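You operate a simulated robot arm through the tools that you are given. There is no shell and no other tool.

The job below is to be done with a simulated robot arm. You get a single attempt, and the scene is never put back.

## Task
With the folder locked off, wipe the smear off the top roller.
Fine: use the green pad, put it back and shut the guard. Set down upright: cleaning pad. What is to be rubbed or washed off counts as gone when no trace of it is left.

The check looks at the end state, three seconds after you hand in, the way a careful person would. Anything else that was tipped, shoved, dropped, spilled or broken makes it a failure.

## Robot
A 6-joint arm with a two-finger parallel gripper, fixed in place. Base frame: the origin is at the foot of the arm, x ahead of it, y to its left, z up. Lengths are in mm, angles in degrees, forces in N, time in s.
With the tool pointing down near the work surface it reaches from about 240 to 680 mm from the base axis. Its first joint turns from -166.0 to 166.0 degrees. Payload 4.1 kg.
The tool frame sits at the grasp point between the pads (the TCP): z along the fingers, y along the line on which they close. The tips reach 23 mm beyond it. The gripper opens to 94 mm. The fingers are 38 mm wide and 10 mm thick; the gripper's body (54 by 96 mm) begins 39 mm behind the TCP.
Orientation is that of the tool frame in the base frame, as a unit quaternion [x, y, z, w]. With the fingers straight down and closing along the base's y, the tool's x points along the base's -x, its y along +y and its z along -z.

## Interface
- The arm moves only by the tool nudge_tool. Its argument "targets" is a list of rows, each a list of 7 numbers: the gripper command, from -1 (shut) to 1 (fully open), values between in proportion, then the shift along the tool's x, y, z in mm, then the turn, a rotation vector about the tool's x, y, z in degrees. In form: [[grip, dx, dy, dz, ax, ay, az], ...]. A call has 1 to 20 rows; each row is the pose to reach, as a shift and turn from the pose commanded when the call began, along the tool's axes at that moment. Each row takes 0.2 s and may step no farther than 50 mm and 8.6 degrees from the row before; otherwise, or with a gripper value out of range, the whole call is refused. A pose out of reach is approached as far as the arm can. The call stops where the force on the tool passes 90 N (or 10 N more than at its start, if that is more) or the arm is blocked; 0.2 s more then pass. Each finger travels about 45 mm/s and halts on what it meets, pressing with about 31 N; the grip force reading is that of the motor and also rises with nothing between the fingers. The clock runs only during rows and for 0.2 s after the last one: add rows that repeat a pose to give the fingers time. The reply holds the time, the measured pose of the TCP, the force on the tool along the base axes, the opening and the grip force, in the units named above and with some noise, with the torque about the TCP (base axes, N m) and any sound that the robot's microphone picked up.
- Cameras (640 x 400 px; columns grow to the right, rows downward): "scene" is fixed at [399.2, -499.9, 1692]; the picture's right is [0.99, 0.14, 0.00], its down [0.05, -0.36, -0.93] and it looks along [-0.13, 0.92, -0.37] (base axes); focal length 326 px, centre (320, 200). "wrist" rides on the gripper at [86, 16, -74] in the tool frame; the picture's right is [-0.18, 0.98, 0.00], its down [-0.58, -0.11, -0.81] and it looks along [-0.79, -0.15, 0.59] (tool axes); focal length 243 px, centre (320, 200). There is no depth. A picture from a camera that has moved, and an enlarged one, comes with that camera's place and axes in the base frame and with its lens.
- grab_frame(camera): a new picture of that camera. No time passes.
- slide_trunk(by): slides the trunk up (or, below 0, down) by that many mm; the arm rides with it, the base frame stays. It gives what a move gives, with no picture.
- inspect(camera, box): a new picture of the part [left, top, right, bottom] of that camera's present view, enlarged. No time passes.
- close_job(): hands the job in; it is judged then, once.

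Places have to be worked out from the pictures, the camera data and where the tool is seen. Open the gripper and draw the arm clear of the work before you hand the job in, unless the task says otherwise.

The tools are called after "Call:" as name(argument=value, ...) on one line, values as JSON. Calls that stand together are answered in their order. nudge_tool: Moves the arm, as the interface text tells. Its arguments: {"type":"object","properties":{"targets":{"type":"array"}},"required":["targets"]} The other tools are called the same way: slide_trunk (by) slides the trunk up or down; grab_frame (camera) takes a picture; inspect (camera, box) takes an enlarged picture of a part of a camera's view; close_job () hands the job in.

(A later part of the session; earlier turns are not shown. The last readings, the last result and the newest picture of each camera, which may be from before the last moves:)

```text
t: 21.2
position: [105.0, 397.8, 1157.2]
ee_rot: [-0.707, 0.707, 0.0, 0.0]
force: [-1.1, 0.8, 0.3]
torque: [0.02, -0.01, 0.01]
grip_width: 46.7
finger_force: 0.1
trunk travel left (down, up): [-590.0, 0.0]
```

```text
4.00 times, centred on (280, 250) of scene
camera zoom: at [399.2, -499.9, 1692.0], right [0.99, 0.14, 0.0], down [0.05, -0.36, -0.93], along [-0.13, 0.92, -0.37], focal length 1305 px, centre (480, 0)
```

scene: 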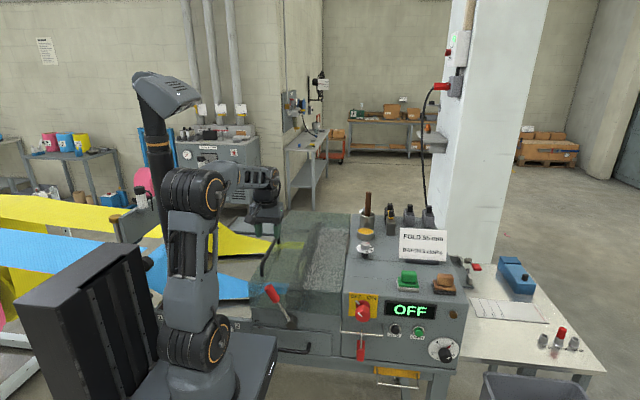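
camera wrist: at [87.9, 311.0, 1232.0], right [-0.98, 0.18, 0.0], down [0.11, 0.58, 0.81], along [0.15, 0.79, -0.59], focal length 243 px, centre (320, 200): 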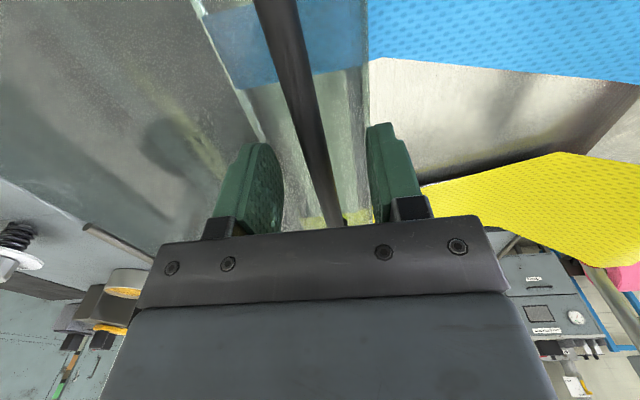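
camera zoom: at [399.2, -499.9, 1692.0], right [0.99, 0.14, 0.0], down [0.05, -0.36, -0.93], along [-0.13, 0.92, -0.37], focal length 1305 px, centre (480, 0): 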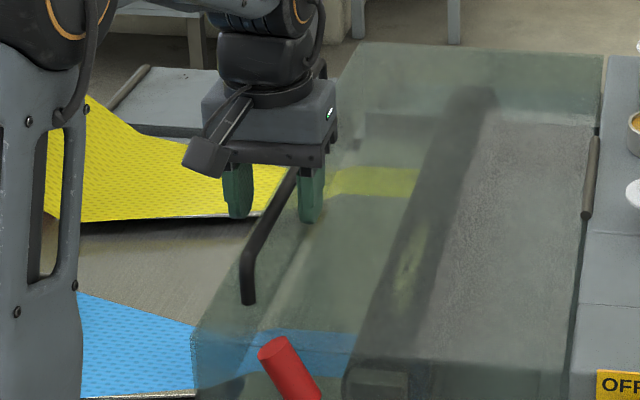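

The fingers straddle the bar and tips clear the guard top. I'll close on the bar now.

Call:
nudge_tool(targets=[[-1, 0, 0, 0, 0, 0, 0], [-1, 0, 0, 0, 0, 0, 0], [-1, 0, 0, 0, 0, 0, 0], [-1, 0, 0, 0, 0, 0, 0]])

Call:
inspect(camera="scene", box=[220, 200, 340, 300])

```text
t: 22.2
position: [105.2, 398.5, 1157.3]
ee_rot: [-0.706, 0.708, 0.0, 0.0]
force: [2.5, -0.1, -0.7]
torque: [-0.01, -0.03, 0.13]
grip_width: 10.9
finger_force: 45.2
trunk travel left (down, up): [-590.0, 0.0]
```

```text
4.00 times, centred on (280, 250) of scene
camera zoom: at [399.2, -499.9, 1692.0], right [0.99, 0.14, 0.0], down [0.05, -0.36, -0.93], along [-0.13, 0.92, -0.37], focal length 1305 px, centre (480, 0)
```

zoom: 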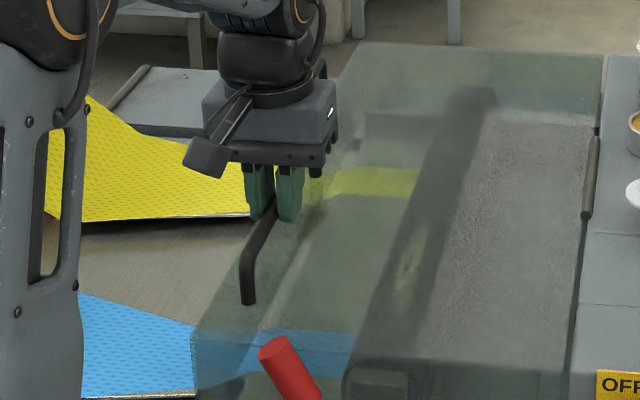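

The bar is held (width 10.9 mm). I'll lift the guard a few degrees along an arc about the hinge at x≈352, z≈1102 and check the forces.

Call:
nudge_tool(targets=[[-1, 0, -1.9, -8.6, 0, 0, 0], [-1, 0, -4.2, -17.1, 0, 0, 0], [-1, 0, -4.2, -17.1, 0, 0, 0]])

Call:
inspect(camera="scene", box=[220, 190, 380, 320])

```text
t: 23.0
position: [108.2, 398.6, 1174.6]
ee_rot: [0.708, -0.706, 0.001, 0.001]
force: [-2.6, -5.6, -6.2]
torque: [-0.79, 0.12, 0.07]
grip_width: 11.7
finger_force: 45.2
trunk travel left (down, up): [-590.0, 0.0]
```

```text
3.08 times, centred on (300, 255) of scene
camera zoom: at [399.2, -499.9, 1692.0], right [0.99, 0.14, 0.0], down [0.05, -0.36, -0.93], along [-0.13, 0.92, -0.37], focal length 1004 px, centre (382, 31)
```

zoom: 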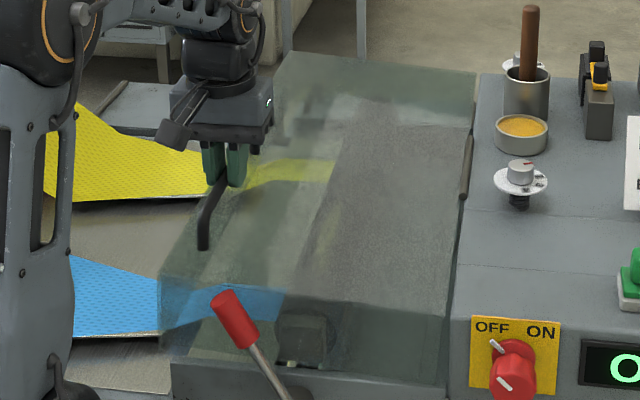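

The guard lifts with about 6 N, so the hinge estimate works. I'll continue the arc to about 44°, tilting the tool by half the angle.

Call:
nudge_tool(targets=[[-1, 0, -6.9, -20.9, -2.5, 0, 0], [-1, 0, -15.5, -41.1, -5, 0, 0], [-1, 0, -25.9, -60.5, -7.5, 0, 0], [-1, 0, -37.9, -79, -10, 0, 0], [-1, 0, -37.9, -79, -10, 0, 0]])

Call:
grab_frame(camera="scene")

```text
t: 24.2
position: [142.1, 398.1, 1254.2]
ee_rot: [0.705, -0.704, -0.063, 0.06]
force: [-33.6, 5.8, 16.9]
torque: [-0.7, 0.45, 0.08]
grip_width: 11.6
finger_force: 44.5
trunk travel left (down, up): [-590.0, 0.0]
```

```text
taken
```

scene: 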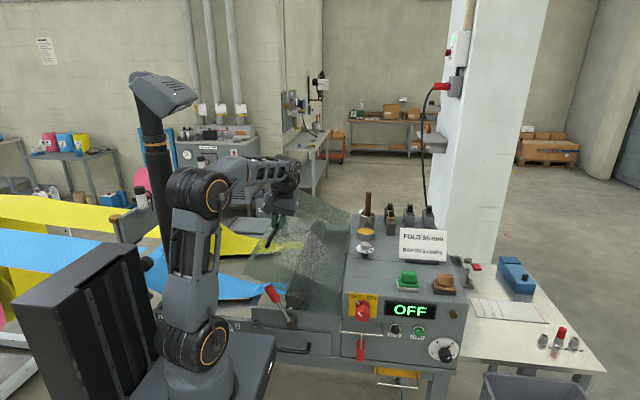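

The guard is at ~24°; the side force shows the hinge sits higher than I assumed (z≈1117), so I correct the arc and continue to ~42°.

Call:
nudge_tool(targets=[[-1, 0, -6.3, -23.8, -3, 0, 0], [-1, 0, -20, -46, -6, 0, 0], [-1, 0, -36.2, -66.6, -9, 0, 0], [-1, 0, -36.2, -66.6, -9, 0, 0]])

```text
t: 25.2
position: [193.8, 398.2, 1313.1]
ee_rot: [-0.697, 0.698, 0.116, -0.116]
force: [-12.1, 4.2, 7.3]
torque: [-0.07, 0.25, 0.15]
grip_width: 11.5
finger_force: 44.5
trunk travel left (down, up): [-590.0, 0.0]
```

Forces dropped; the corrected arc fits. Continuing to about 72°.

Call:
nudge_tool(targets=[[-1, 0, -13.4, -22.8, -3, 0, 0], [-1, 0, -30.7, -42.8, -6, 0, 0], [-1, 0, -50.1, -60.9, -9, 0, 0], [-1, 0, -71.1, -77, -12, 0, 0], [-1, 0, -93.7, -90.6, -15, 0, 0], [-1, 0, -93.7, -90.6, -15, 0, 0]])

Call:
grab_frame(camera="scene")

```text
t: 26.4
position: [282.5, 389.0, 1351.1]
ee_rot: [0.679, -0.675, -0.215, 0.191]
force: [-14.7, 22.5, 48.9]
torque: [-1.16, 0.11, -1.4]
grip_width: 12.1
finger_force: 45.3
out of reach, approached as far as the arm can: row 4, 5, 6
trunk travel left (down, up): [-590.0, 0.0]
stopped in row 6: the force on the tool passed its limit at 140 N (the readings are from after the stop); the commanded pose is now the measured one
```

```text
taken
```

scene: 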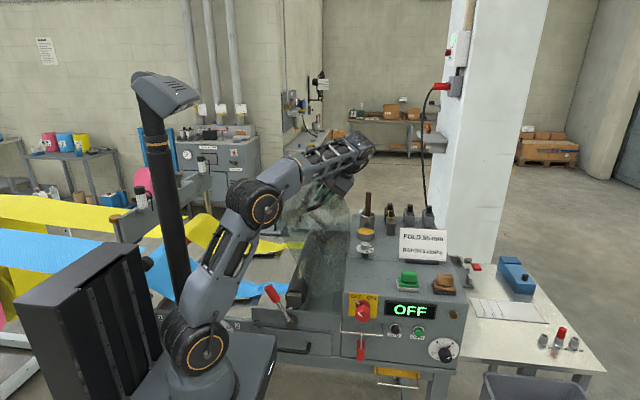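

The arm ran out of reach because tilting the tool sideways pushed the wrist outward. I'll reverse that roll in place (keeping the bar gripped) so the wrist comes back within reach.

Call:
nudge_tool(targets=[[-1, -2, 1.3, -3.5, 5, 0, 0], [-1, -4, 2.6, -7, 10, 0, 0], [-1, -6, 3.5, -9, 15, 0, 0], [-1, -6.4, 3.9, -10.4, 20, 0, 0], [-1, -6.4, 3.9, -10.4, 20, 0, 0]])

Call:
inspect(camera="scene", box=[220, 120, 400, 320])

```text
t: 27.6
position: [293.5, 391.8, 1356.2]
ee_rot: [0.703, -0.701, -0.09, 0.079]
force: [6.1, -27.3, -31.2]
torque: [-0.33, -0.02, -0.53]
grip_width: 11.4
finger_force: 45.2
trunk travel left (down, up): [-590.0, 0.0]
```

```text
2.00 times, centred on (310, 220) of scene
camera zoom: at [399.2, -499.9, 1692.0], right [0.99, 0.14, 0.0], down [0.05, -0.36, -0.93], along [-0.13, 0.92, -0.37], focal length 653 px, centre (340, 160)
```

zoom: 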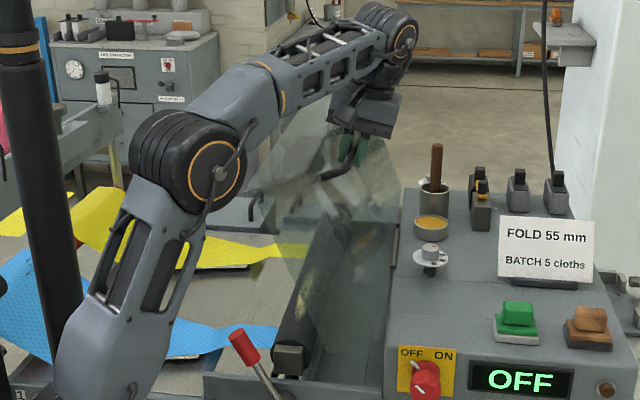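

The bar is still held, guard at about 68°, and the roller with its yellowish smear is now visible. I'll pitch the fingers forward 30° about the grip so the wrist moves back toward the base, gaining reach.

Call:
nudge_tool(targets=[[-1, 2.5, -4, 2, 0, -7.5, 0], [-1, 5.1, -8.2, 4.1, 0, -15, 0], [-1, 5.1, -8.2, 4.1, 0, -22.5, 0], [-1, 5.1, -8.2, 4.1, 0, -30, 0], [-1, 5.1, -8.2, 4.1, 0, -30, 0]])

```text
t: 28.9
position: [294.0, 388.5, 1353.6]
ee_rot: [-0.654, 0.698, 0.271, 0.11]
force: [-7.0, 8.5, 26.3]
torque: [-0.63, 0.03, -1.53]
grip_width: 11.8
finger_force: 44.4
trunk travel left (down, up): [-590.0, 0.0]
```

Grip still good (width 11.8), guard about 68°. I'll continue the arc with fixed orientation to ~80°.

Call:
nudge_tool(targets=[[-1, -2.6, -12.2, -5.5, 0, 0, 0], [-1, -5.1, -24.4, -10.3, 0, 0, 0], [-1, -7.2, -36.8, -14, 0, 0, 0], [-1, -9.2, -49.2, -17.2, 0, 0, 0], [-1, -9.2, -49.2, -17.2, 0, 0, 0]])

Call:
grab_frame(camera="scene")

```text
t: 30.1
position: [347.6, 388.4, 1360.3]
ee_rot: [-0.655, 0.697, 0.27, 0.108]
force: [-3.8, 10.4, 30.4]
torque: [-0.76, 0.01, -1.45]
grip_width: 12.1
finger_force: 45.1
trunk travel left (down, up): [-590.0, 0.0]
```

```text
taken
```

scene: 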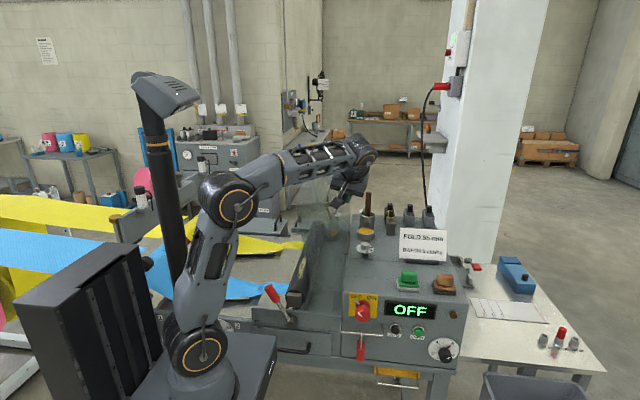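

No reach issue now. I'll continue to about 92°, watching for an end stop.

Call:
nudge_tool(targets=[[-1, -2, -12.5, -3.4, 0, 0, 0], [-1, -3.9, -25.1, -6.4, 0, 0, 0], [-1, -4.7, -38.1, -7.8, 0, 0, 0], [-1, -5.3, -51.1, -8.8, 0, 0, 0], [-1, -5.3, -51.1, -8.8, 0, 0, 0]])

Call:
inspect(camera="scene", box=[240, 120, 420, 320])

```text
t: 31.2
position: [397.6, 388.4, 1359.7]
ee_rot: [-0.655, 0.697, 0.271, 0.108]
force: [-9.2, 11.2, 41.8]
torque: [-3.85, 3.2, 0.28]
grip_width: 11.6
finger_force: 44.7
trunk travel left (down, up): [-590.0, 0.0]
```

```text
2.00 times, centred on (330, 220) of scene
camera zoom: at [399.2, -499.9, 1692.0], right [0.99, 0.14, 0.0], down [0.05, -0.36, -0.93], along [-0.13, 0.92, -0.37], focal length 653 px, centre (300, 160)
```

zoom: 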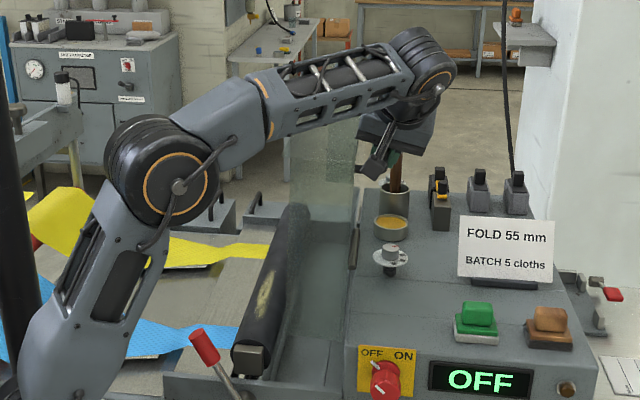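

The guard is nearly upright and the smear is clearly visible, but the torque suggests the gripper body touches the guard's edge. I'll loosen slightly and back the tool off so the bar sits near the fingertips, then re-grip.

Call:
nudge_tool(targets=[[-0.6, 0, 0, -3, 0, 0, 0], [-0.6, 0, 0, -9, 0, 0, 0], [-0.6, 0, 0, -16, 0, 0, 0], [-1, 0, 0, -16, 0, 0, 0], [-1, 0, 0, -16, 0, 0, 0]])

Call:
inspect(camera="scene", box=[300, 140, 420, 240])

Call:
grab_frame(camera="wrist")

```text
t: 32.5
position: [405.4, 380.2, 1368.3]
ee_rot: [-0.655, 0.698, 0.269, 0.104]
force: [-7.9, -5.7, -18.7]
torque: [0.39, 0.02, -0.67]
grip_width: 11.6
finger_force: 44.8
trunk travel left (down, up): [-590.0, 0.0]
```

```text
4.00 times, centred on (360, 190) of scene
camera zoom: at [399.2, -499.9, 1692.0], right [0.99, 0.14, 0.0], down [0.05, -0.36, -0.93], along [-0.13, 0.92, -0.37], focal length 1305 px, centre (160, 240)
```

zoom: 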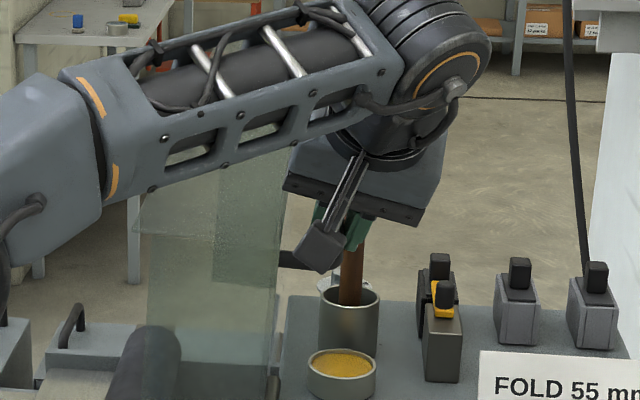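

```text
taken
camera wrist: at [393.7, 266.5, 1391.0], right [-0.93, 0.16, 0.33], down [0.34, 0.09, 0.93], along [0.12, 0.98, -0.13], focal length 243 px, centre (320, 200)
```

wrist: 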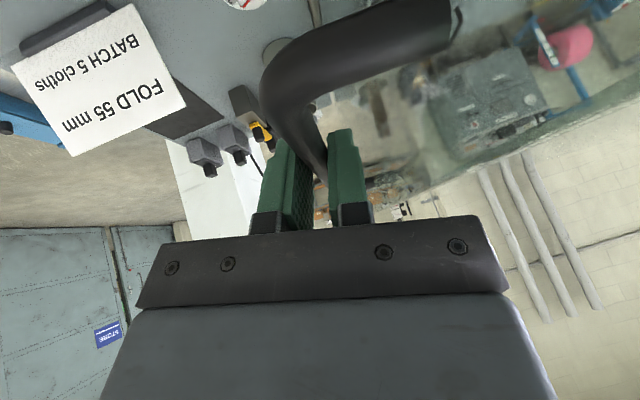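

Torque is back near zero and the bar is held near the tips, guard at ~93°. I'll continue past vertical to ~104°, adding a bit of roll for clearance.

Call:
nudge_tool(targets=[[-1, 1, -13.5, 1.5, -1.5, 0, 0], [-1, 1.9, -27, 2.9, -3.5, 0, 0], [-1, 2.6, -40, 4, -5.5, 0, 0], [-1, 3.3, -52.9, 5, -7, 0, 0], [-1, 3.3, -52.9, 5, -7, 0, 0]])

Call:
grab_frame(camera="scene")

```text
t: 33.6
position: [453.9, 381.0, 1353.6]
ee_rot: [-0.66, 0.68, 0.313, 0.069]
force: [-1.3, -0.7, 6.8]
torque: [-0.34, 0.01, -1.79]
grip_width: 13.9
finger_force: 44.7
trunk travel left (down, up): [-590.0, 0.0]
```

```text
taken
```

scene: 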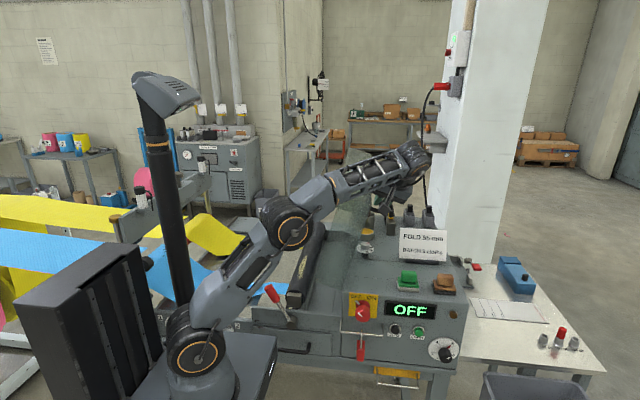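

Forces are small at ~104°. I'll go a bit further to find the stop or the balance point.

Call:
nudge_tool(targets=[[-1, 1.3, -13.1, 0.5, -2, 0, 0], [-1, 2.9, -26, 1.5, -4, 0, 0], [-1, 2.9, -26, 1.5, -4, 0, 0]])

Call:
inspect(camera="scene", box=[280, 120, 480, 320])

Call:
grab_frame(camera="wrist")

```text
t: 34.5
position: [455.2, 380.5, 1352.7]
ee_rot: [0.667, -0.663, -0.334, -0.052]
force: [-50.3, 12.5, 38.2]
torque: [-1.87, 0.89, -0.96]
grip_width: 16.0
finger_force: 45.5
trunk travel left (down, up): [-590.0, 0.0]
```

```text
2.00 times, centred on (380, 220) of scene
camera zoom: at [399.2, -499.9, 1692.0], right [0.99, 0.14, 0.0], down [0.05, -0.36, -0.93], along [-0.13, 0.92, -0.37], focal length 653 px, centre (200, 160)
```

zoom: 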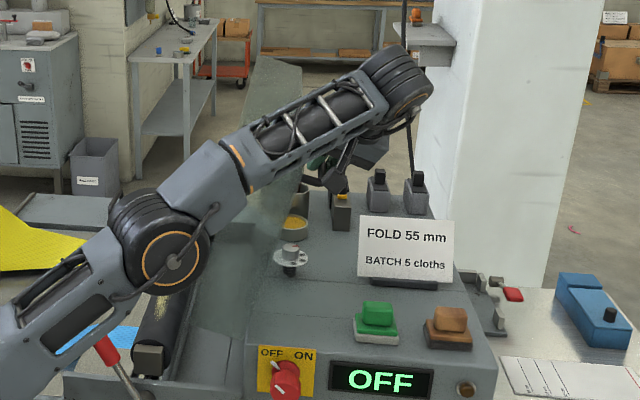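

```text
taken
camera wrist: at [459.8, 265.9, 1372.2], right [-0.89, 0.04, 0.46], down [0.47, 0.09, 0.88], along [-0.01, 0.99, -0.1], focal length 243 px, centre (320, 200)
```

wrist: 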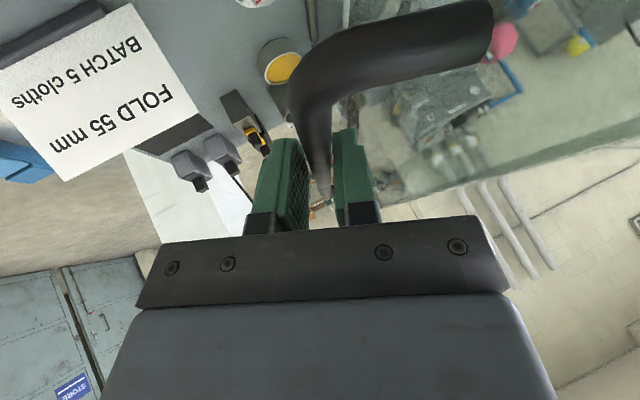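

The guard hits its stop at about 105°. I'll relieve the pressure and open the fingers slightly to see if the guard rests there by itself.

Call:
nudge_tool(targets=[[-1, -1.3, 10, 0.5, 0, 0, 0], [-1, -2.5, 20.2, 1, 0, 0, 0], [-0.4, -2.5, 20.2, 1, 0, 0, 0], [-0.2, -2.5, 20.2, 1, 0, 0, 0], [-0.2, -2.5, 20.2, 1, 0, 0, 0], [-0.2, -2.5, 20.2, 1, 0, 0, 0]])

Call:
grab_frame(camera="wrist")

```text
t: 35.9
position: [460.0, 380.5, 1348.5]
ee_rot: [-0.663, 0.668, 0.336, 0.043]
force: [-0.8, -1.3, 0.8]
torque: [0.0, 0.01, 0.01]
grip_width: 37.4
finger_force: 0.1
trunk travel left (down, up): [-590.0, 0.0]
```

```text
taken
camera wrist: at [463.3, 265.9, 1369.4], right [-0.88, 0.06, 0.48], down [0.48, 0.1, 0.87], along [0.0, 0.99, -0.12], focal length 243 px, centre (320, 200)
```

wrist: 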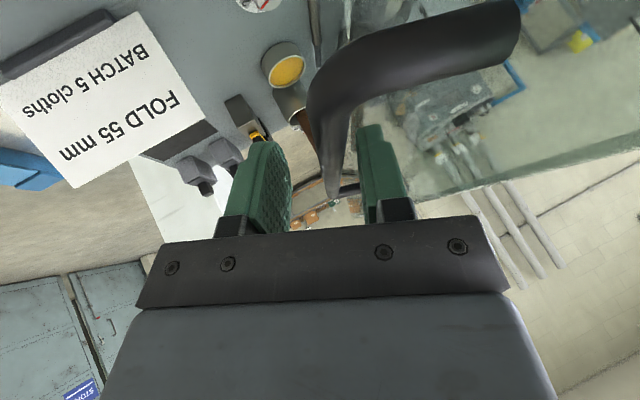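

No force and a visible gap on both sides of the bar: the guard rests open by itself. I'll withdraw the fingers along their own axis off the bar.

Call:
nudge_tool(targets=[[-0.2, 0, 0, 0, 0, 0, 0], [-0.2, 0, 0, -12, 0, 0, 0], [-0.2, 0, 0, -25, 0, 0, 0], [-0.2, 0, 0, -40, 0, 0, 0], [-0.2, 0, 0, -55, 0, 0, 0], [-0.2, 0, 0, -55, 0, 0, 0]])

Call:
grab_frame(camera="wrist")

Call:
grab_frame(camera="scene")

```text
t: 37.2
position: [472.5, 346.1, 1383.0]
ee_rot: [-0.662, 0.669, 0.336, 0.045]
force: [-0.6, -0.4, 0.0]
torque: [-0.02, -0.04, -0.02]
grip_width: 37.5
finger_force: 0.0
out of reach, approached as far as the arm can: row 4, 5, 6
trunk travel left (down, up): [-590.0, 0.0]
```

```text
taken
camera wrist: at [475.1, 232.5, 1403.2], right [-0.88, 0.06, 0.48], down [0.48, 0.1, 0.87], along [0.0, 0.99, -0.11], focal length 243 px, centre (320, 200)
```

wrist: 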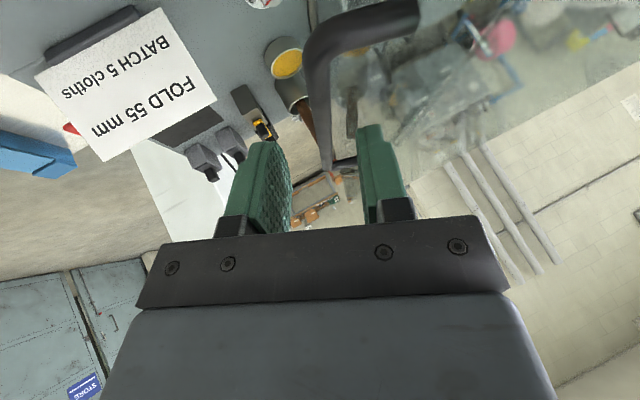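

```text
taken
```

scene: 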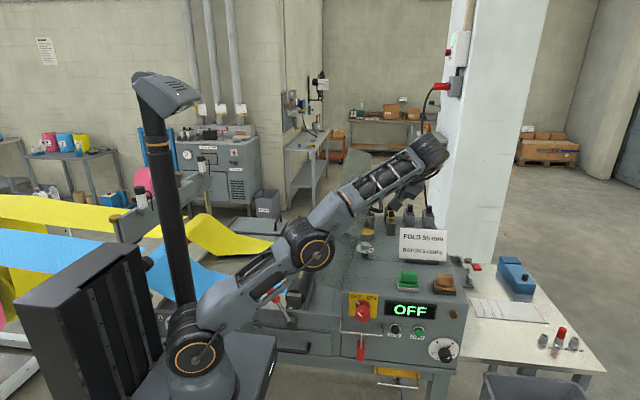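

The fingers are off the bar and the guard stands open. I'll draw the arm away toward −y, clear of the guard.

Call:
nudge_tool(targets=[[-0.2, 35, 10.5, -18, 0, 0, 0], [0, 70, 21, -36, 0, 0, 0], [0.3, 104, 31.6, -53.9, 0, 0, 0], [0.6, 130, 45, -60, 3, 4, 0], [1, 150, 60, -60, 8, 10, 0], [1, 150, 60, -60, 8, 10, 0]])

Call:
grab_frame(camera="scene")

Call:
inspect(camera="scene", box=[330, 270, 430, 350])

```text
t: 38.6
position: [423.6, 180.7, 1376.0]
ee_rot: [-0.684, 0.692, 0.23, 0.031]
force: [-0.3, 0.1, 0.3]
torque: [0.02, 0.01, -0.01]
grip_width: 94.1
finger_force: 0.0
trunk travel left (down, up): [-590.0, 0.0]
```

```text
taken
```

scene: 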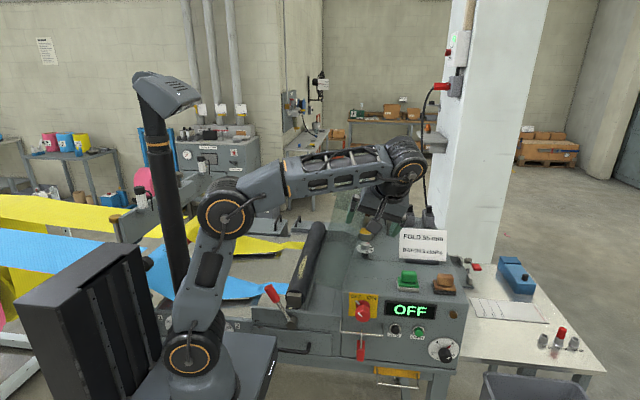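

```text
5.00 times, centred on (380, 310) of scene
camera zoom: at [399.2, -499.9, 1692.0], right [0.99, 0.14, 0.0], down [0.05, -0.36, -0.93], along [-0.13, 0.92, -0.37], focal length 1632 px, centre (20, -350)
```

zoom: 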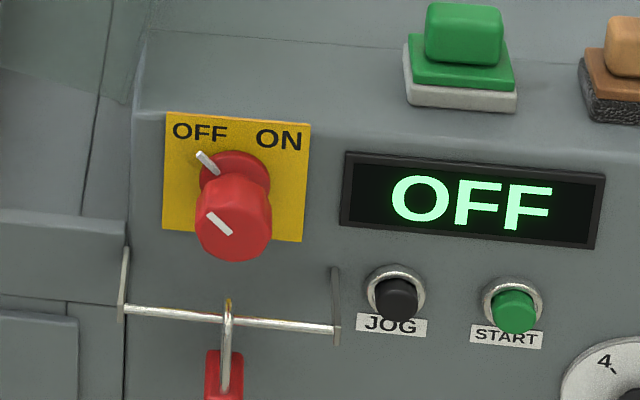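

Guard stays open, switch still OFF. Now I'll level the tool and move over to view the green pad closely.

Call:
nudge_tool(targets=[[1, -7.1, -36, 20, 4.1, 5.35, -0.16], [1, -14.2, -72, 40.1, 8.15, 10.7, -0.33], [1, -21.2, -108, 60.2, 12.2, 16.05, -0.5], [1, -28.3, -143.9, 80.2, 16.3, 21.4, -0.65], [1, -28.3, -143.9, 80.2, 16.3, 21.4, -0.65]])

Call:
grab_frame(camera="wrist")

Call:
inspect(camera="wrist", box=[240, 40, 420, 230])

```text
t: 39.9
position: [539.7, 244.6, 1275.7]
ee_rot: [0.707, -0.707, 0.002, -0.001]
force: [0.1, 0.4, -0.4]
torque: [0.01, 0.01, 0.01]
grip_width: 94.1
finger_force: 0.1
trunk travel left (down, up): [-590.0, 0.0]
```

```text
taken
camera wrist: at [523.6, 157.4, 1350.9], right [-0.98, 0.18, 0.0], down [0.11, 0.58, 0.81], along [0.15, 0.79, -0.59], focal length 243 px, centre (320, 200)
```

wrist: 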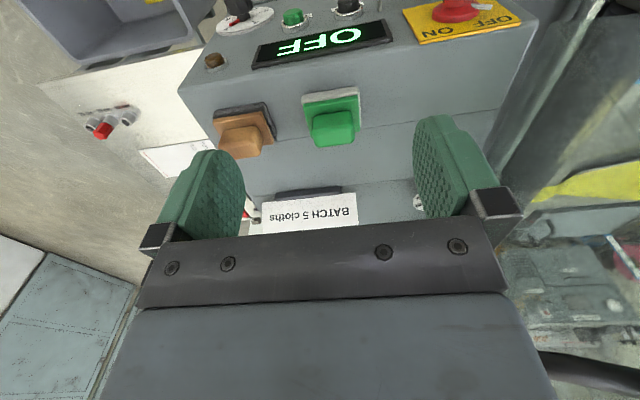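

```text
2.11 times, centred on (330, 135) of wrist
camera zoom: at [523.6, 157.4, 1350.9], right [-0.98, 0.18, 0.0], down [0.11, 0.58, 0.81], along [0.15, 0.79, -0.59], focal length 511 px, centre (299, 337)
```

zoom: 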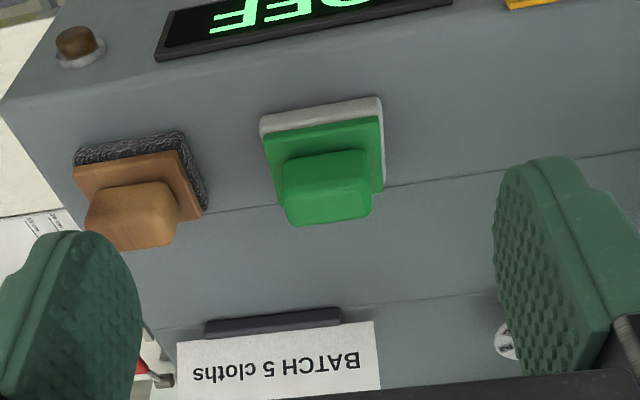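

The green pad sits square to the console: base about x 510–567, y 288–331, with its grip block at x≈518–561 and top z≈1168. Let me check the exposed roller and smear before grasping.

Call:
inspect(camera="scene", box=[260, 210, 360, 330])

Call:
inspect(camera="scene", box=[280, 230, 340, 300])

```text
3.33 times, centred on (310, 270) of scene
camera zoom: at [399.2, -499.9, 1692.0], right [0.99, 0.14, 0.0], down [0.05, -0.36, -0.93], along [-0.13, 0.92, -0.37], focal length 1088 px, centre (353, -33)
```

zoom: 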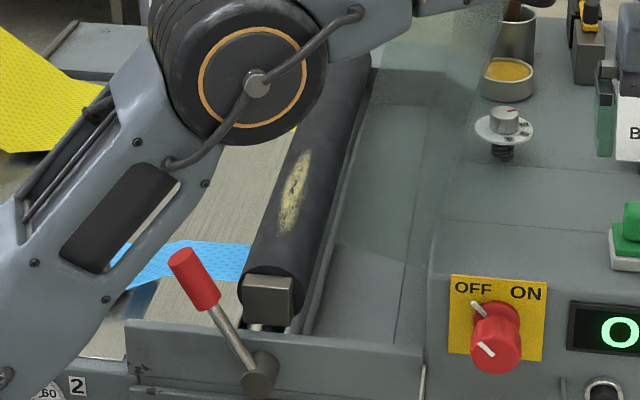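

```text
5.71 times, centred on (310, 265) of scene
camera zoom: at [399.2, -499.9, 1692.0], right [0.99, 0.14, 0.0], down [0.05, -0.36, -0.93], along [-0.13, 0.92, -0.37], focal length 1865 px, centre (377, -171)
```

zoom: 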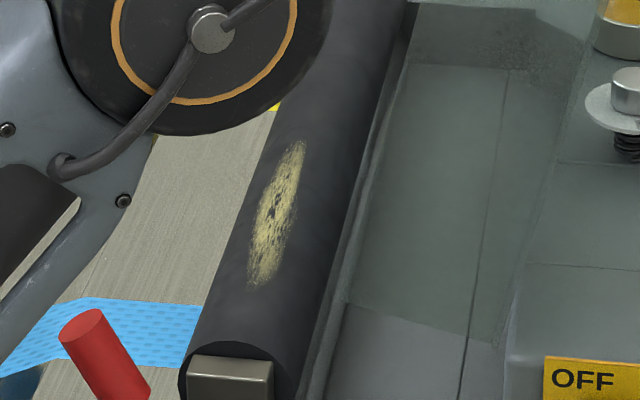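

The smear is an elongated streak on the roller's upper-left side, y≈370–495. I'll survey it closely with the wrist camera from above, going around the open guard.

Call:
nudge_tool(targets=[[1, 31, 30, -4, 0, 0, 0], [1, 62, 60, -8, 0, 0, 0], [1, 93, 90, -12, 0, 0, 0], [1, 125, 120, -15, 0, 0, 0], [1, 112, 160, -12, 0, 0, 0], [1, 100, 200, -10, 0, 0, 0], [1, 88, 240, -8, 0, 0, 0], [1, 75, 280, -5, 0, 0, 0], [1, 35, 291, 8, 0, 0, 0], [1, -5, 302, 21, 0, 0, 0], [1, -45, 313, 34, 0, 0, 0], [1, -85, 324, 47, 0, 0, 0], [1, -122, 334, 60, 0, 0, 0], [1, -122, 334, 60, 0, 0, 0]])

Call:
grab_frame(camera="wrist")

Call:
inspect(camera="wrist", box=[230, 0, 430, 230])

Call:
grab_frame(camera="scene")

```text
t: 42.9
position: [203.7, 365.1, 1212.3]
ee_rot: [-0.707, 0.708, -0.002, 0.0]
force: [-0.1, -0.4, 0.3]
torque: [-0.03, -0.02, 0.02]
grip_width: 94.1
finger_force: 0.0
trunk travel left (down, up): [-590.0, 0.0]
```

```text
taken
camera wrist: at [187.1, 278.3, 1288.9], right [-0.98, 0.18, 0.0], down [0.11, 0.58, 0.81], along [0.15, 0.79, -0.59], focal length 243 px, centre (320, 200)
```

wrist: 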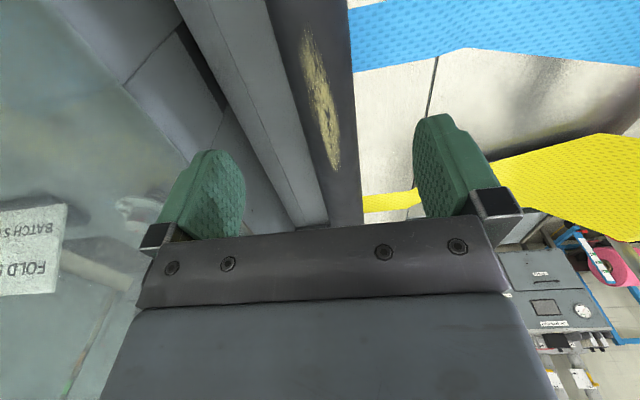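

```text
1.74 times, centred on (330, 115) of wrist
camera zoom: at [187.1, 278.3, 1288.9], right [-0.98, 0.18, 0.0], down [0.11, 0.58, 0.81], along [0.15, 0.79, -0.59], focal length 422 px, centre (303, 348)
```

zoom: 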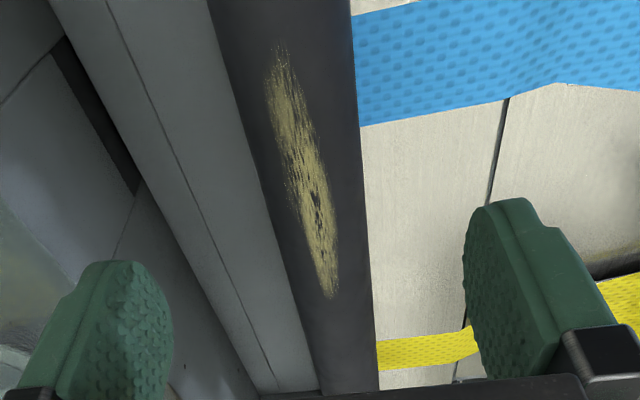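

```text
taken
```

scene: 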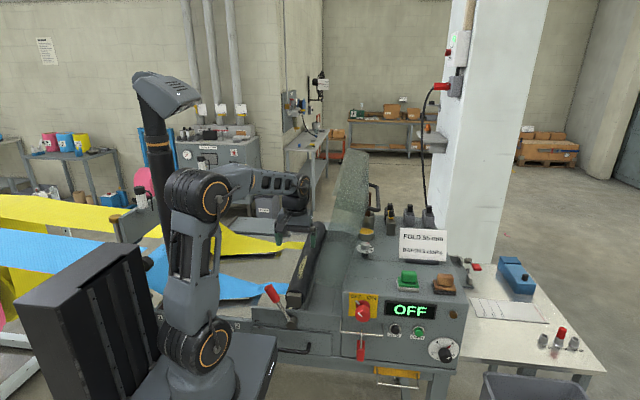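

Roller axis works out to x≈210, z≈1042, radius ≈32 (top at z≈1074); the smear lies on top, x 199–221, y 346–504. I need to know how high the grey rail right of the roller is, so I'll zoom in on it.

Call:
inspect(camera="scene", box=[280, 215, 350, 310])

Call:
inspect(camera="wrist", box=[160, 0, 360, 125])

```text
4.21 times, centred on (315, 262) of scene
camera zoom: at [399.2, -499.9, 1692.0], right [0.99, 0.14, 0.0], down [0.05, -0.36, -0.93], along [-0.13, 0.92, -0.37], focal length 1374 px, centre (341, -63)
```

zoom: 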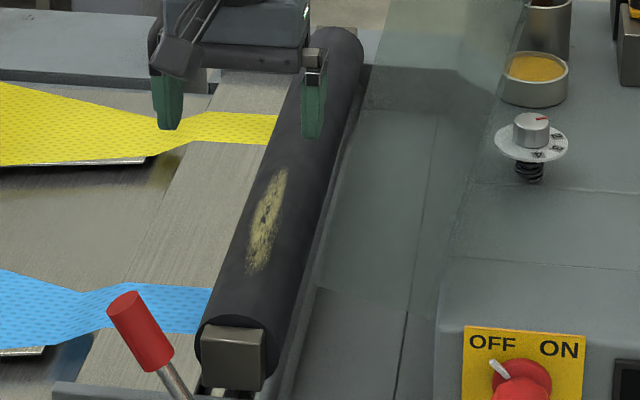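

```text
3.20 times, centred on (260, 62) of wrist
camera zoom: at [187.1, 278.3, 1288.9], right [-0.98, 0.18, 0.0], down [0.11, 0.58, 0.81], along [0.15, 0.79, -0.59], focal length 776 px, centre (512, 640)
```

zoom: 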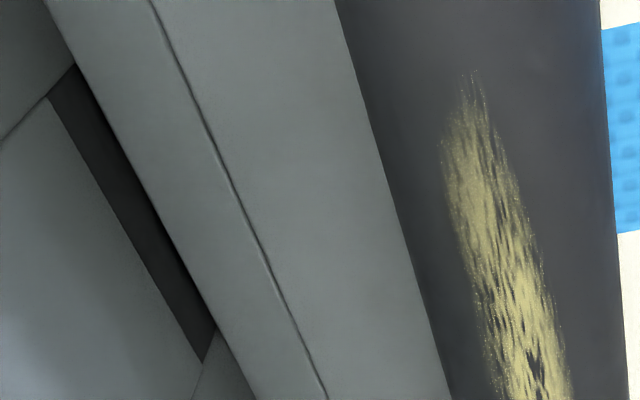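

The surfaces right of the roller look like a lower deck, but I'll verify with a low view along the roller from the front before bringing the pad in.

Call:
nudge_tool(targets=[[1, 33, -8.4, 2.4, 0, -7.2, 0], [1, 66, -16.8, 4.8, 0, -14.4, 0], [1, 99, -25.2, 7.2, 0, -21.6, 0], [1, 132, -33.6, 9.6, 0, -28.8, 0], [1, 165, -42, 12, 0, -36, 0], [1, 165, -42, 12, 0, -36, 0]])

Call:
grab_frame(camera="wrist")

Call:
inspect(camera="wrist", box=[230, 0, 430, 200])

```text
t: 44.2
position: [249.1, 199.2, 1202.7]
ee_rot: [0.673, -0.672, -0.219, -0.218]
force: [-0.4, 0.3, -0.1]
torque: [-0.02, 0.01, 0.0]
grip_width: 94.2
finger_force: 0.1
trunk travel left (down, up): [-590.0, 0.0]
```

```text
taken
camera wrist: at [233.0, 84.7, 1212.7], right [-0.98, 0.15, 0.11], down [0.11, 0.0, 0.99], along [0.15, 0.99, -0.01], focal length 243 px, centre (320, 200)
```

wrist: 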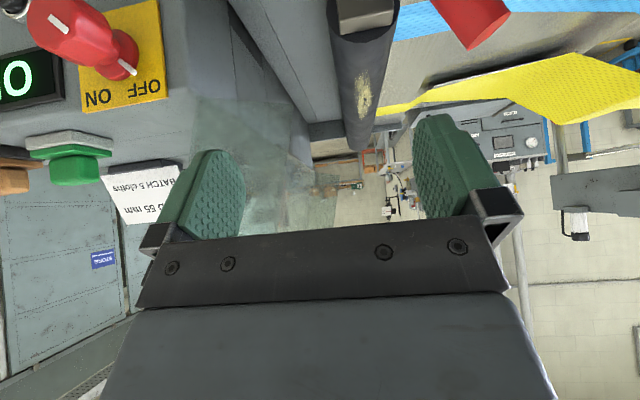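

```text
2.00 times, centred on (330, 100) of wrist
camera zoom: at [233.0, 84.7, 1212.7], right [-0.98, 0.15, 0.11], down [0.11, 0.0, 0.99], along [0.15, 0.99, -0.01], focal length 485 px, centre (300, 400)
```

zoom: 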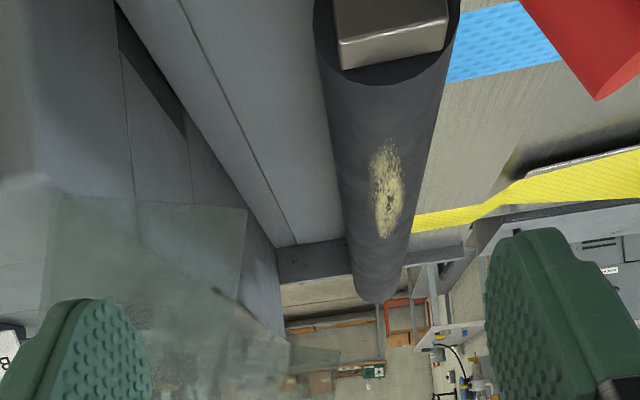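

The roller stands clear of its surroundings, so the pad can ride over it. Now I'll zoom on the green pad to measure heights for the grasp.

Call:
inspect(camera="scene", box=[385, 265, 435, 297])

Call:
inspect(camera="wrist", box=[0, 100, 130, 200])

```text
12.50 times, centred on (410, 281) of scene
camera zoom: at [399.2, -499.9, 1692.0], right [0.99, 0.14, 0.0], down [0.05, -0.36, -0.93], along [-0.13, 0.92, -0.37], focal length 4079 px, centre (-805, -812)
```

zoom: 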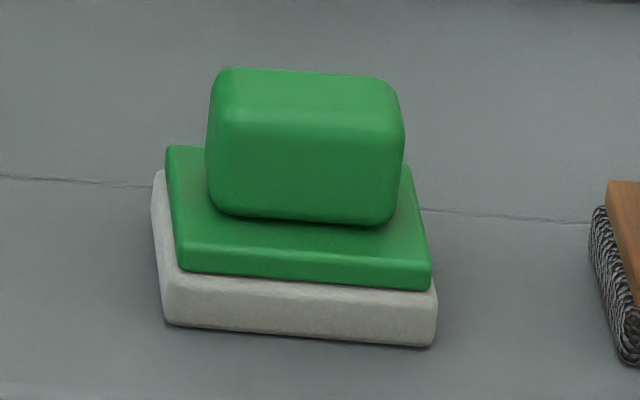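

```text
4.00 times, centred on (65, 150) of wrist
camera zoom: at [233.0, 84.7, 1212.7], right [-0.98, 0.15, 0.11], down [0.11, 0.0, 0.99], along [0.15, 0.99, -0.01], focal length 970 px, centre (1340, 400)
```

zoom: 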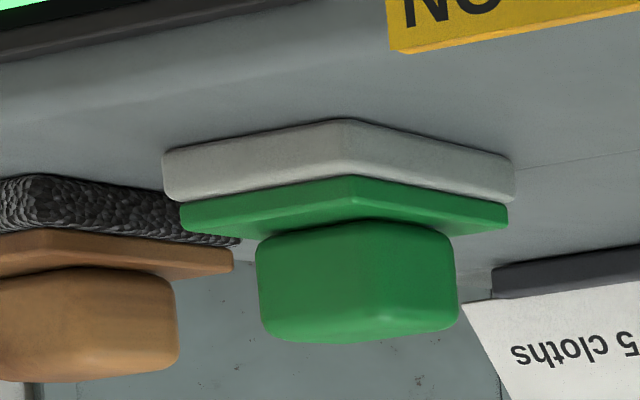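

The pad measures roughly 58×43 mm base, 52 mm tall, block 44×~24×30 mm. Since the forearm must pass the open guard when I reach the pad, I'll check where the open guard's near edge is.

Call:
inspect(camera="scene", box=[310, 130, 430, 290])

Call:
grab_frame(camera="scene")

```text
2.50 times, centred on (370, 210) of scene
camera zoom: at [399.2, -499.9, 1692.0], right [0.99, 0.14, 0.0], down [0.05, -0.36, -0.93], along [-0.13, 0.92, -0.37], focal length 816 px, centre (195, 175)
```

zoom: 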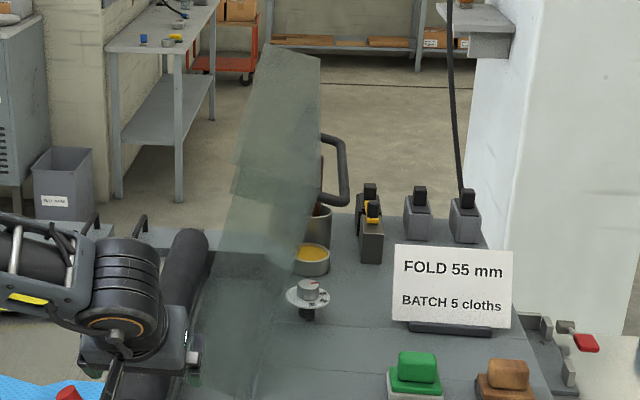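

```text
taken
```

scene: 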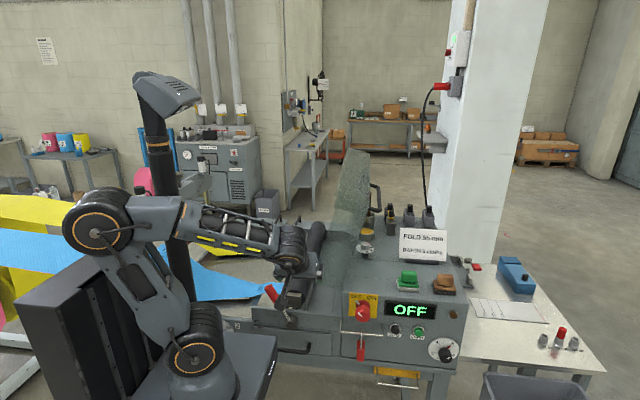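

The open guard spans from y≈295 back, so I'll reach the pad with the tool pitched 15° (wrist toward −y) to keep the forearm clear of it. Moving around the front now.

Call:
nudge_tool(targets=[[1, 5, -37.8, -18.2, 0, 5.25, 0], [1, 10, -75.5, -36.4, 0, 10.5, 0], [1, 15, -113.3, -54.5, 0, 15.75, 0], [0.8, 20.1, -151, -72.7, 0, 21, 0], [0.5, 20.1, -151, -72.7, 0, 21, 0]])

Call:
nudge_tool(targets=[[0.5, -13.4, -35, 12.7, 0, 0, 0], [0.5, -26.9, -70, 25.3, 0, 0, 0], [0.5, -40.3, -105, 38, 0, 0, 0], [0.5, -53.7, -140, 50.6, 0, 0, 0], [0.5, -53.7, -140, 50.6, 0, 0, 0]])

Call:
grab_frame(camera="wrist")

Call:
inspect(camera="wrist", box=[240, 20, 400, 200])

```text
t: 45.5
position: [400.7, 140.0, 1251.0]
ee_rot: [-0.701, 0.702, 0.091, 0.093]
force: [0.2, 1.1, 0.3]
torque: [-0.02, 0.0, -0.02]
grip_width: 70.6
finger_force: 0.0
trunk travel left (down, up): [-590.0, 0.0]
```

```text
t: 46.6
position: [539.1, 207.2, 1217.5]
ee_rot: [0.702, -0.701, -0.091, -0.093]
force: [-0.6, 0.1, -0.1]
torque: [-0.01, -0.03, -0.02]
grip_width: 70.8
finger_force: 0.0
trunk travel left (down, up): [-590.0, 0.0]
```

```text
taken
camera wrist: at [523.0, 104.3, 1267.3], right [-0.98, 0.18, 0.05], down [0.11, 0.35, 0.93], along [0.15, 0.92, -0.37], focal length 243 px, centre (320, 200)
```

wrist: 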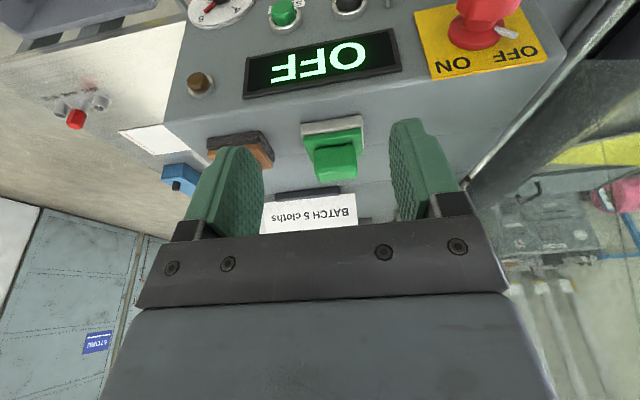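

```text
2.22 times, centred on (320, 110) of wrist
camera zoom: at [523.0, 104.3, 1267.3], right [-0.98, 0.18, 0.05], down [0.11, 0.35, 0.93], along [0.15, 0.92, -0.37], focal length 539 px, centre (320, 400)
```

zoom: 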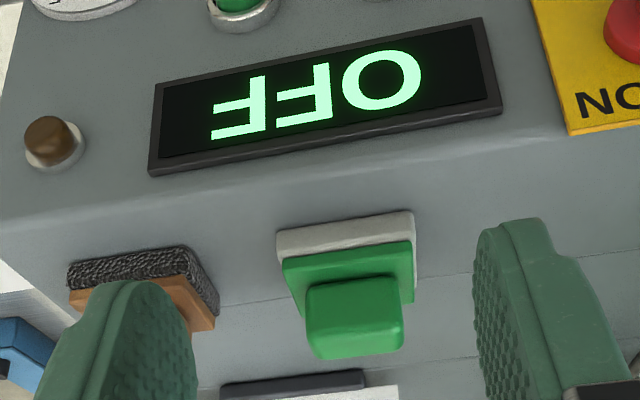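

Triangulating two wrist views puts the pad centre at (538.7, 316), console surface z≈1112 and block top z≈1163. I'll move over it, and descend with the fingers straddling the block in x.

Call:
nudge_tool(targets=[[0.5, -32.9, 0.1, 13.1, 0, 0, 0], [0.5, -65.7, 0.2, 26.3, 0, 0, 0], [0.5, -98.6, 0.4, 39.4, 0, 0, 0], [0.5, -98.6, 0.4, 39.4, 0, 0, 0]])

Call:
grab_frame(camera="wrist")

Call:
grab_frame(camera="scene")

Call:
inspect(camera="scene", box=[370, 230, 470, 300])

```text
t: 47.6
position: [539.0, 314.3, 1203.4]
ee_rot: [0.702, -0.7, -0.092, -0.092]
force: [0.3, -0.8, 0.9]
torque: [0.03, 0.03, 0.01]
grip_width: 70.5
finger_force: 0.1
trunk travel left (down, up): [-590.0, 0.0]
```

```text
taken
camera wrist: at [522.4, 209.7, 1253.4], right [-0.98, 0.18, 0.05], down [0.11, 0.35, 0.93], along [0.15, 0.92, -0.37], focal length 243 px, centre (320, 200)
```

wrist: 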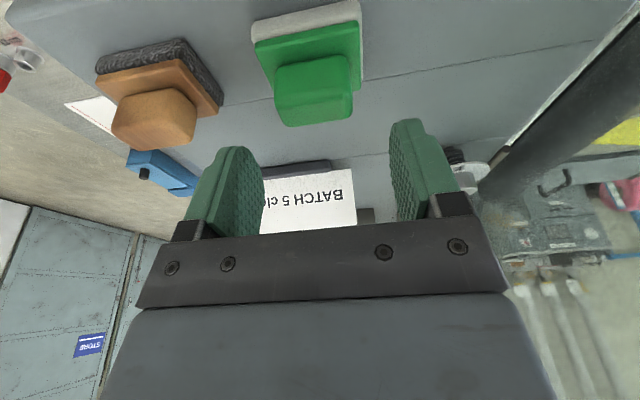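

```text
taken
```

scene: 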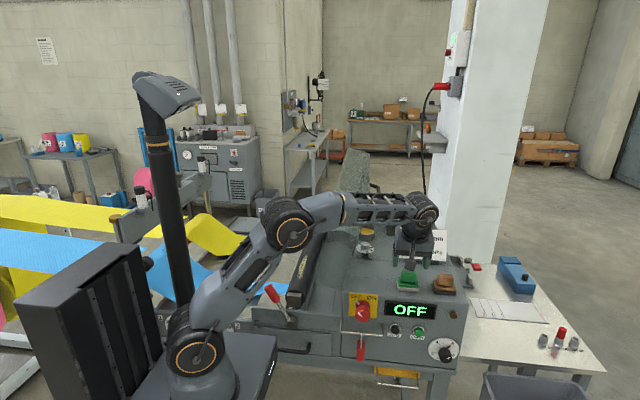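

```text
5.71 times, centred on (420, 265) of scene
camera zoom: at [399.2, -499.9, 1692.0], right [0.99, 0.14, 0.0], down [0.05, -0.36, -0.93], along [-0.13, 0.92, -0.37], focal length 1865 px, centre (-251, -171)
```

zoom: 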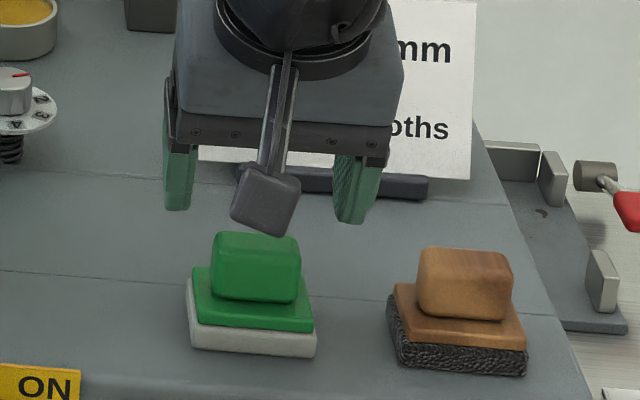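

The pad's block lies centred between the fingers as predicted, and the forearm is clear of the guard. I'll descend straight down 40 mm and then close.

Call:
nudge_tool(targets=[[0.5, 4, 0.3, 12.9, 0, 0, 0], [0.5, 8, 0.3, 25.7, 0, 0, 0], [0.5, 12.1, 0.3, 38.6, 0, 0, 0], [0.5, 12.1, 0.3, 38.6, 0, 0, 0]])

Call:
inspect(camera="scene", box=[380, 240, 450, 300])

Call:
grab_frame(camera="wrist")

```text
t: 48.6
position: [538.9, 310.3, 1162.8]
ee_rot: [0.701, -0.701, -0.092, -0.092]
force: [-0.4, 0.5, -0.2]
torque: [-0.02, 0.02, -0.03]
grip_width: 70.4
finger_force: 0.0
trunk travel left (down, up): [-590.0, 0.0]
```

```text
6.67 times, centred on (415, 270) of scene
camera zoom: at [399.2, -499.9, 1692.0], right [0.99, 0.14, 0.0], down [0.05, -0.36, -0.93], along [-0.13, 0.92, -0.37], focal length 2176 px, centre (-313, -267)
```

zoom: 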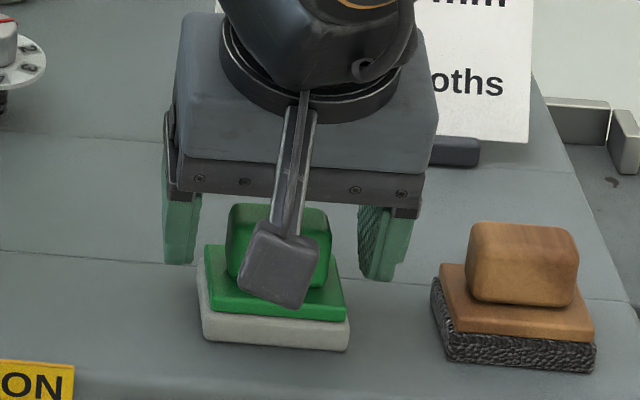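

```text
taken
camera wrist: at [522.1, 207.0, 1212.8], right [-0.98, 0.18, 0.05], down [0.11, 0.35, 0.93], along [0.15, 0.92, -0.37], focal length 243 px, centre (320, 200)
```

wrist: 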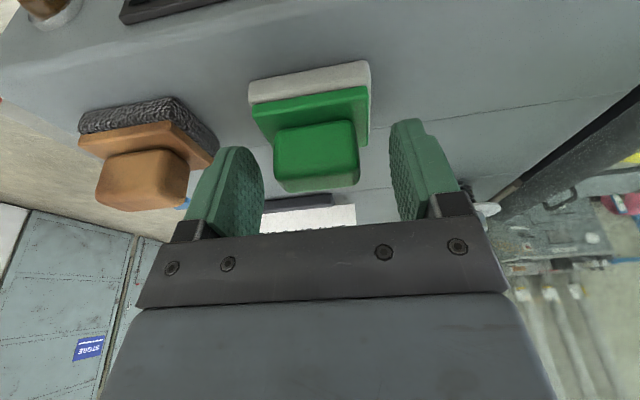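

The block sits between the fingers with tips just above the backing. Closing the gripper.

Call:
nudge_tool(targets=[[-1, 0, 0, 0, 0, 0, 0], [-1, 0, 0, 0, 0, 0, 0], [-1, 0, 0, 0, 0, 0, 0], [-1, 0, 0, 0, 0, 0, 0], [-1, 0, 0, 0, 0, 0, 0]])

Call:
grab_frame(camera="wrist")

Call:
inspect(camera="scene", box=[380, 240, 450, 300])

```text
t: 49.9
position: [537.7, 311.0, 1163.5]
ee_rot: [0.702, -0.7, -0.091, -0.093]
force: [0.0, -0.1, -0.4]
torque: [0.0, 0.02, 0.02]
grip_width: 41.2
finger_force: 31.5
trunk travel left (down, up): [-590.0, 0.0]
```

```text
taken
camera wrist: at [522.1, 207.1, 1213.0], right [-0.98, 0.18, 0.05], down [0.11, 0.35, 0.93], along [0.15, 0.92, -0.37], focal length 243 px, centre (320, 200)
```

wrist: 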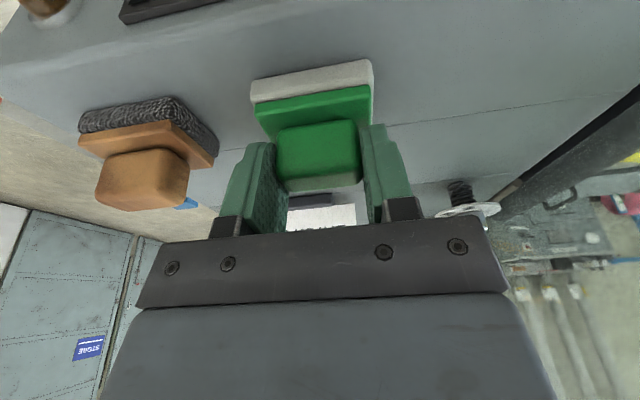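

```text
6.67 times, centred on (415, 270) of scene
camera zoom: at [399.2, -499.9, 1692.0], right [0.99, 0.14, 0.0], down [0.05, -0.36, -0.93], along [-0.13, 0.92, -0.37], focal length 2176 px, centre (-313, -267)
```

zoom: 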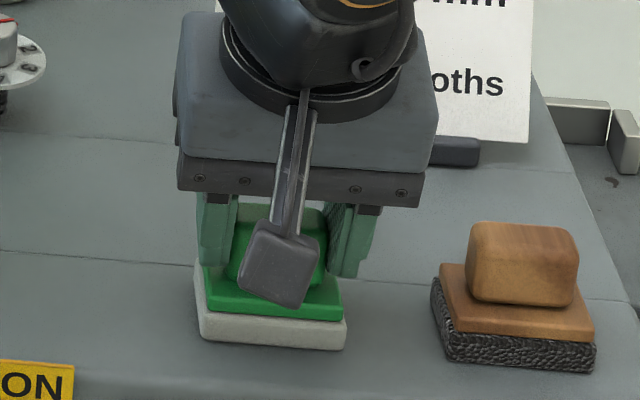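

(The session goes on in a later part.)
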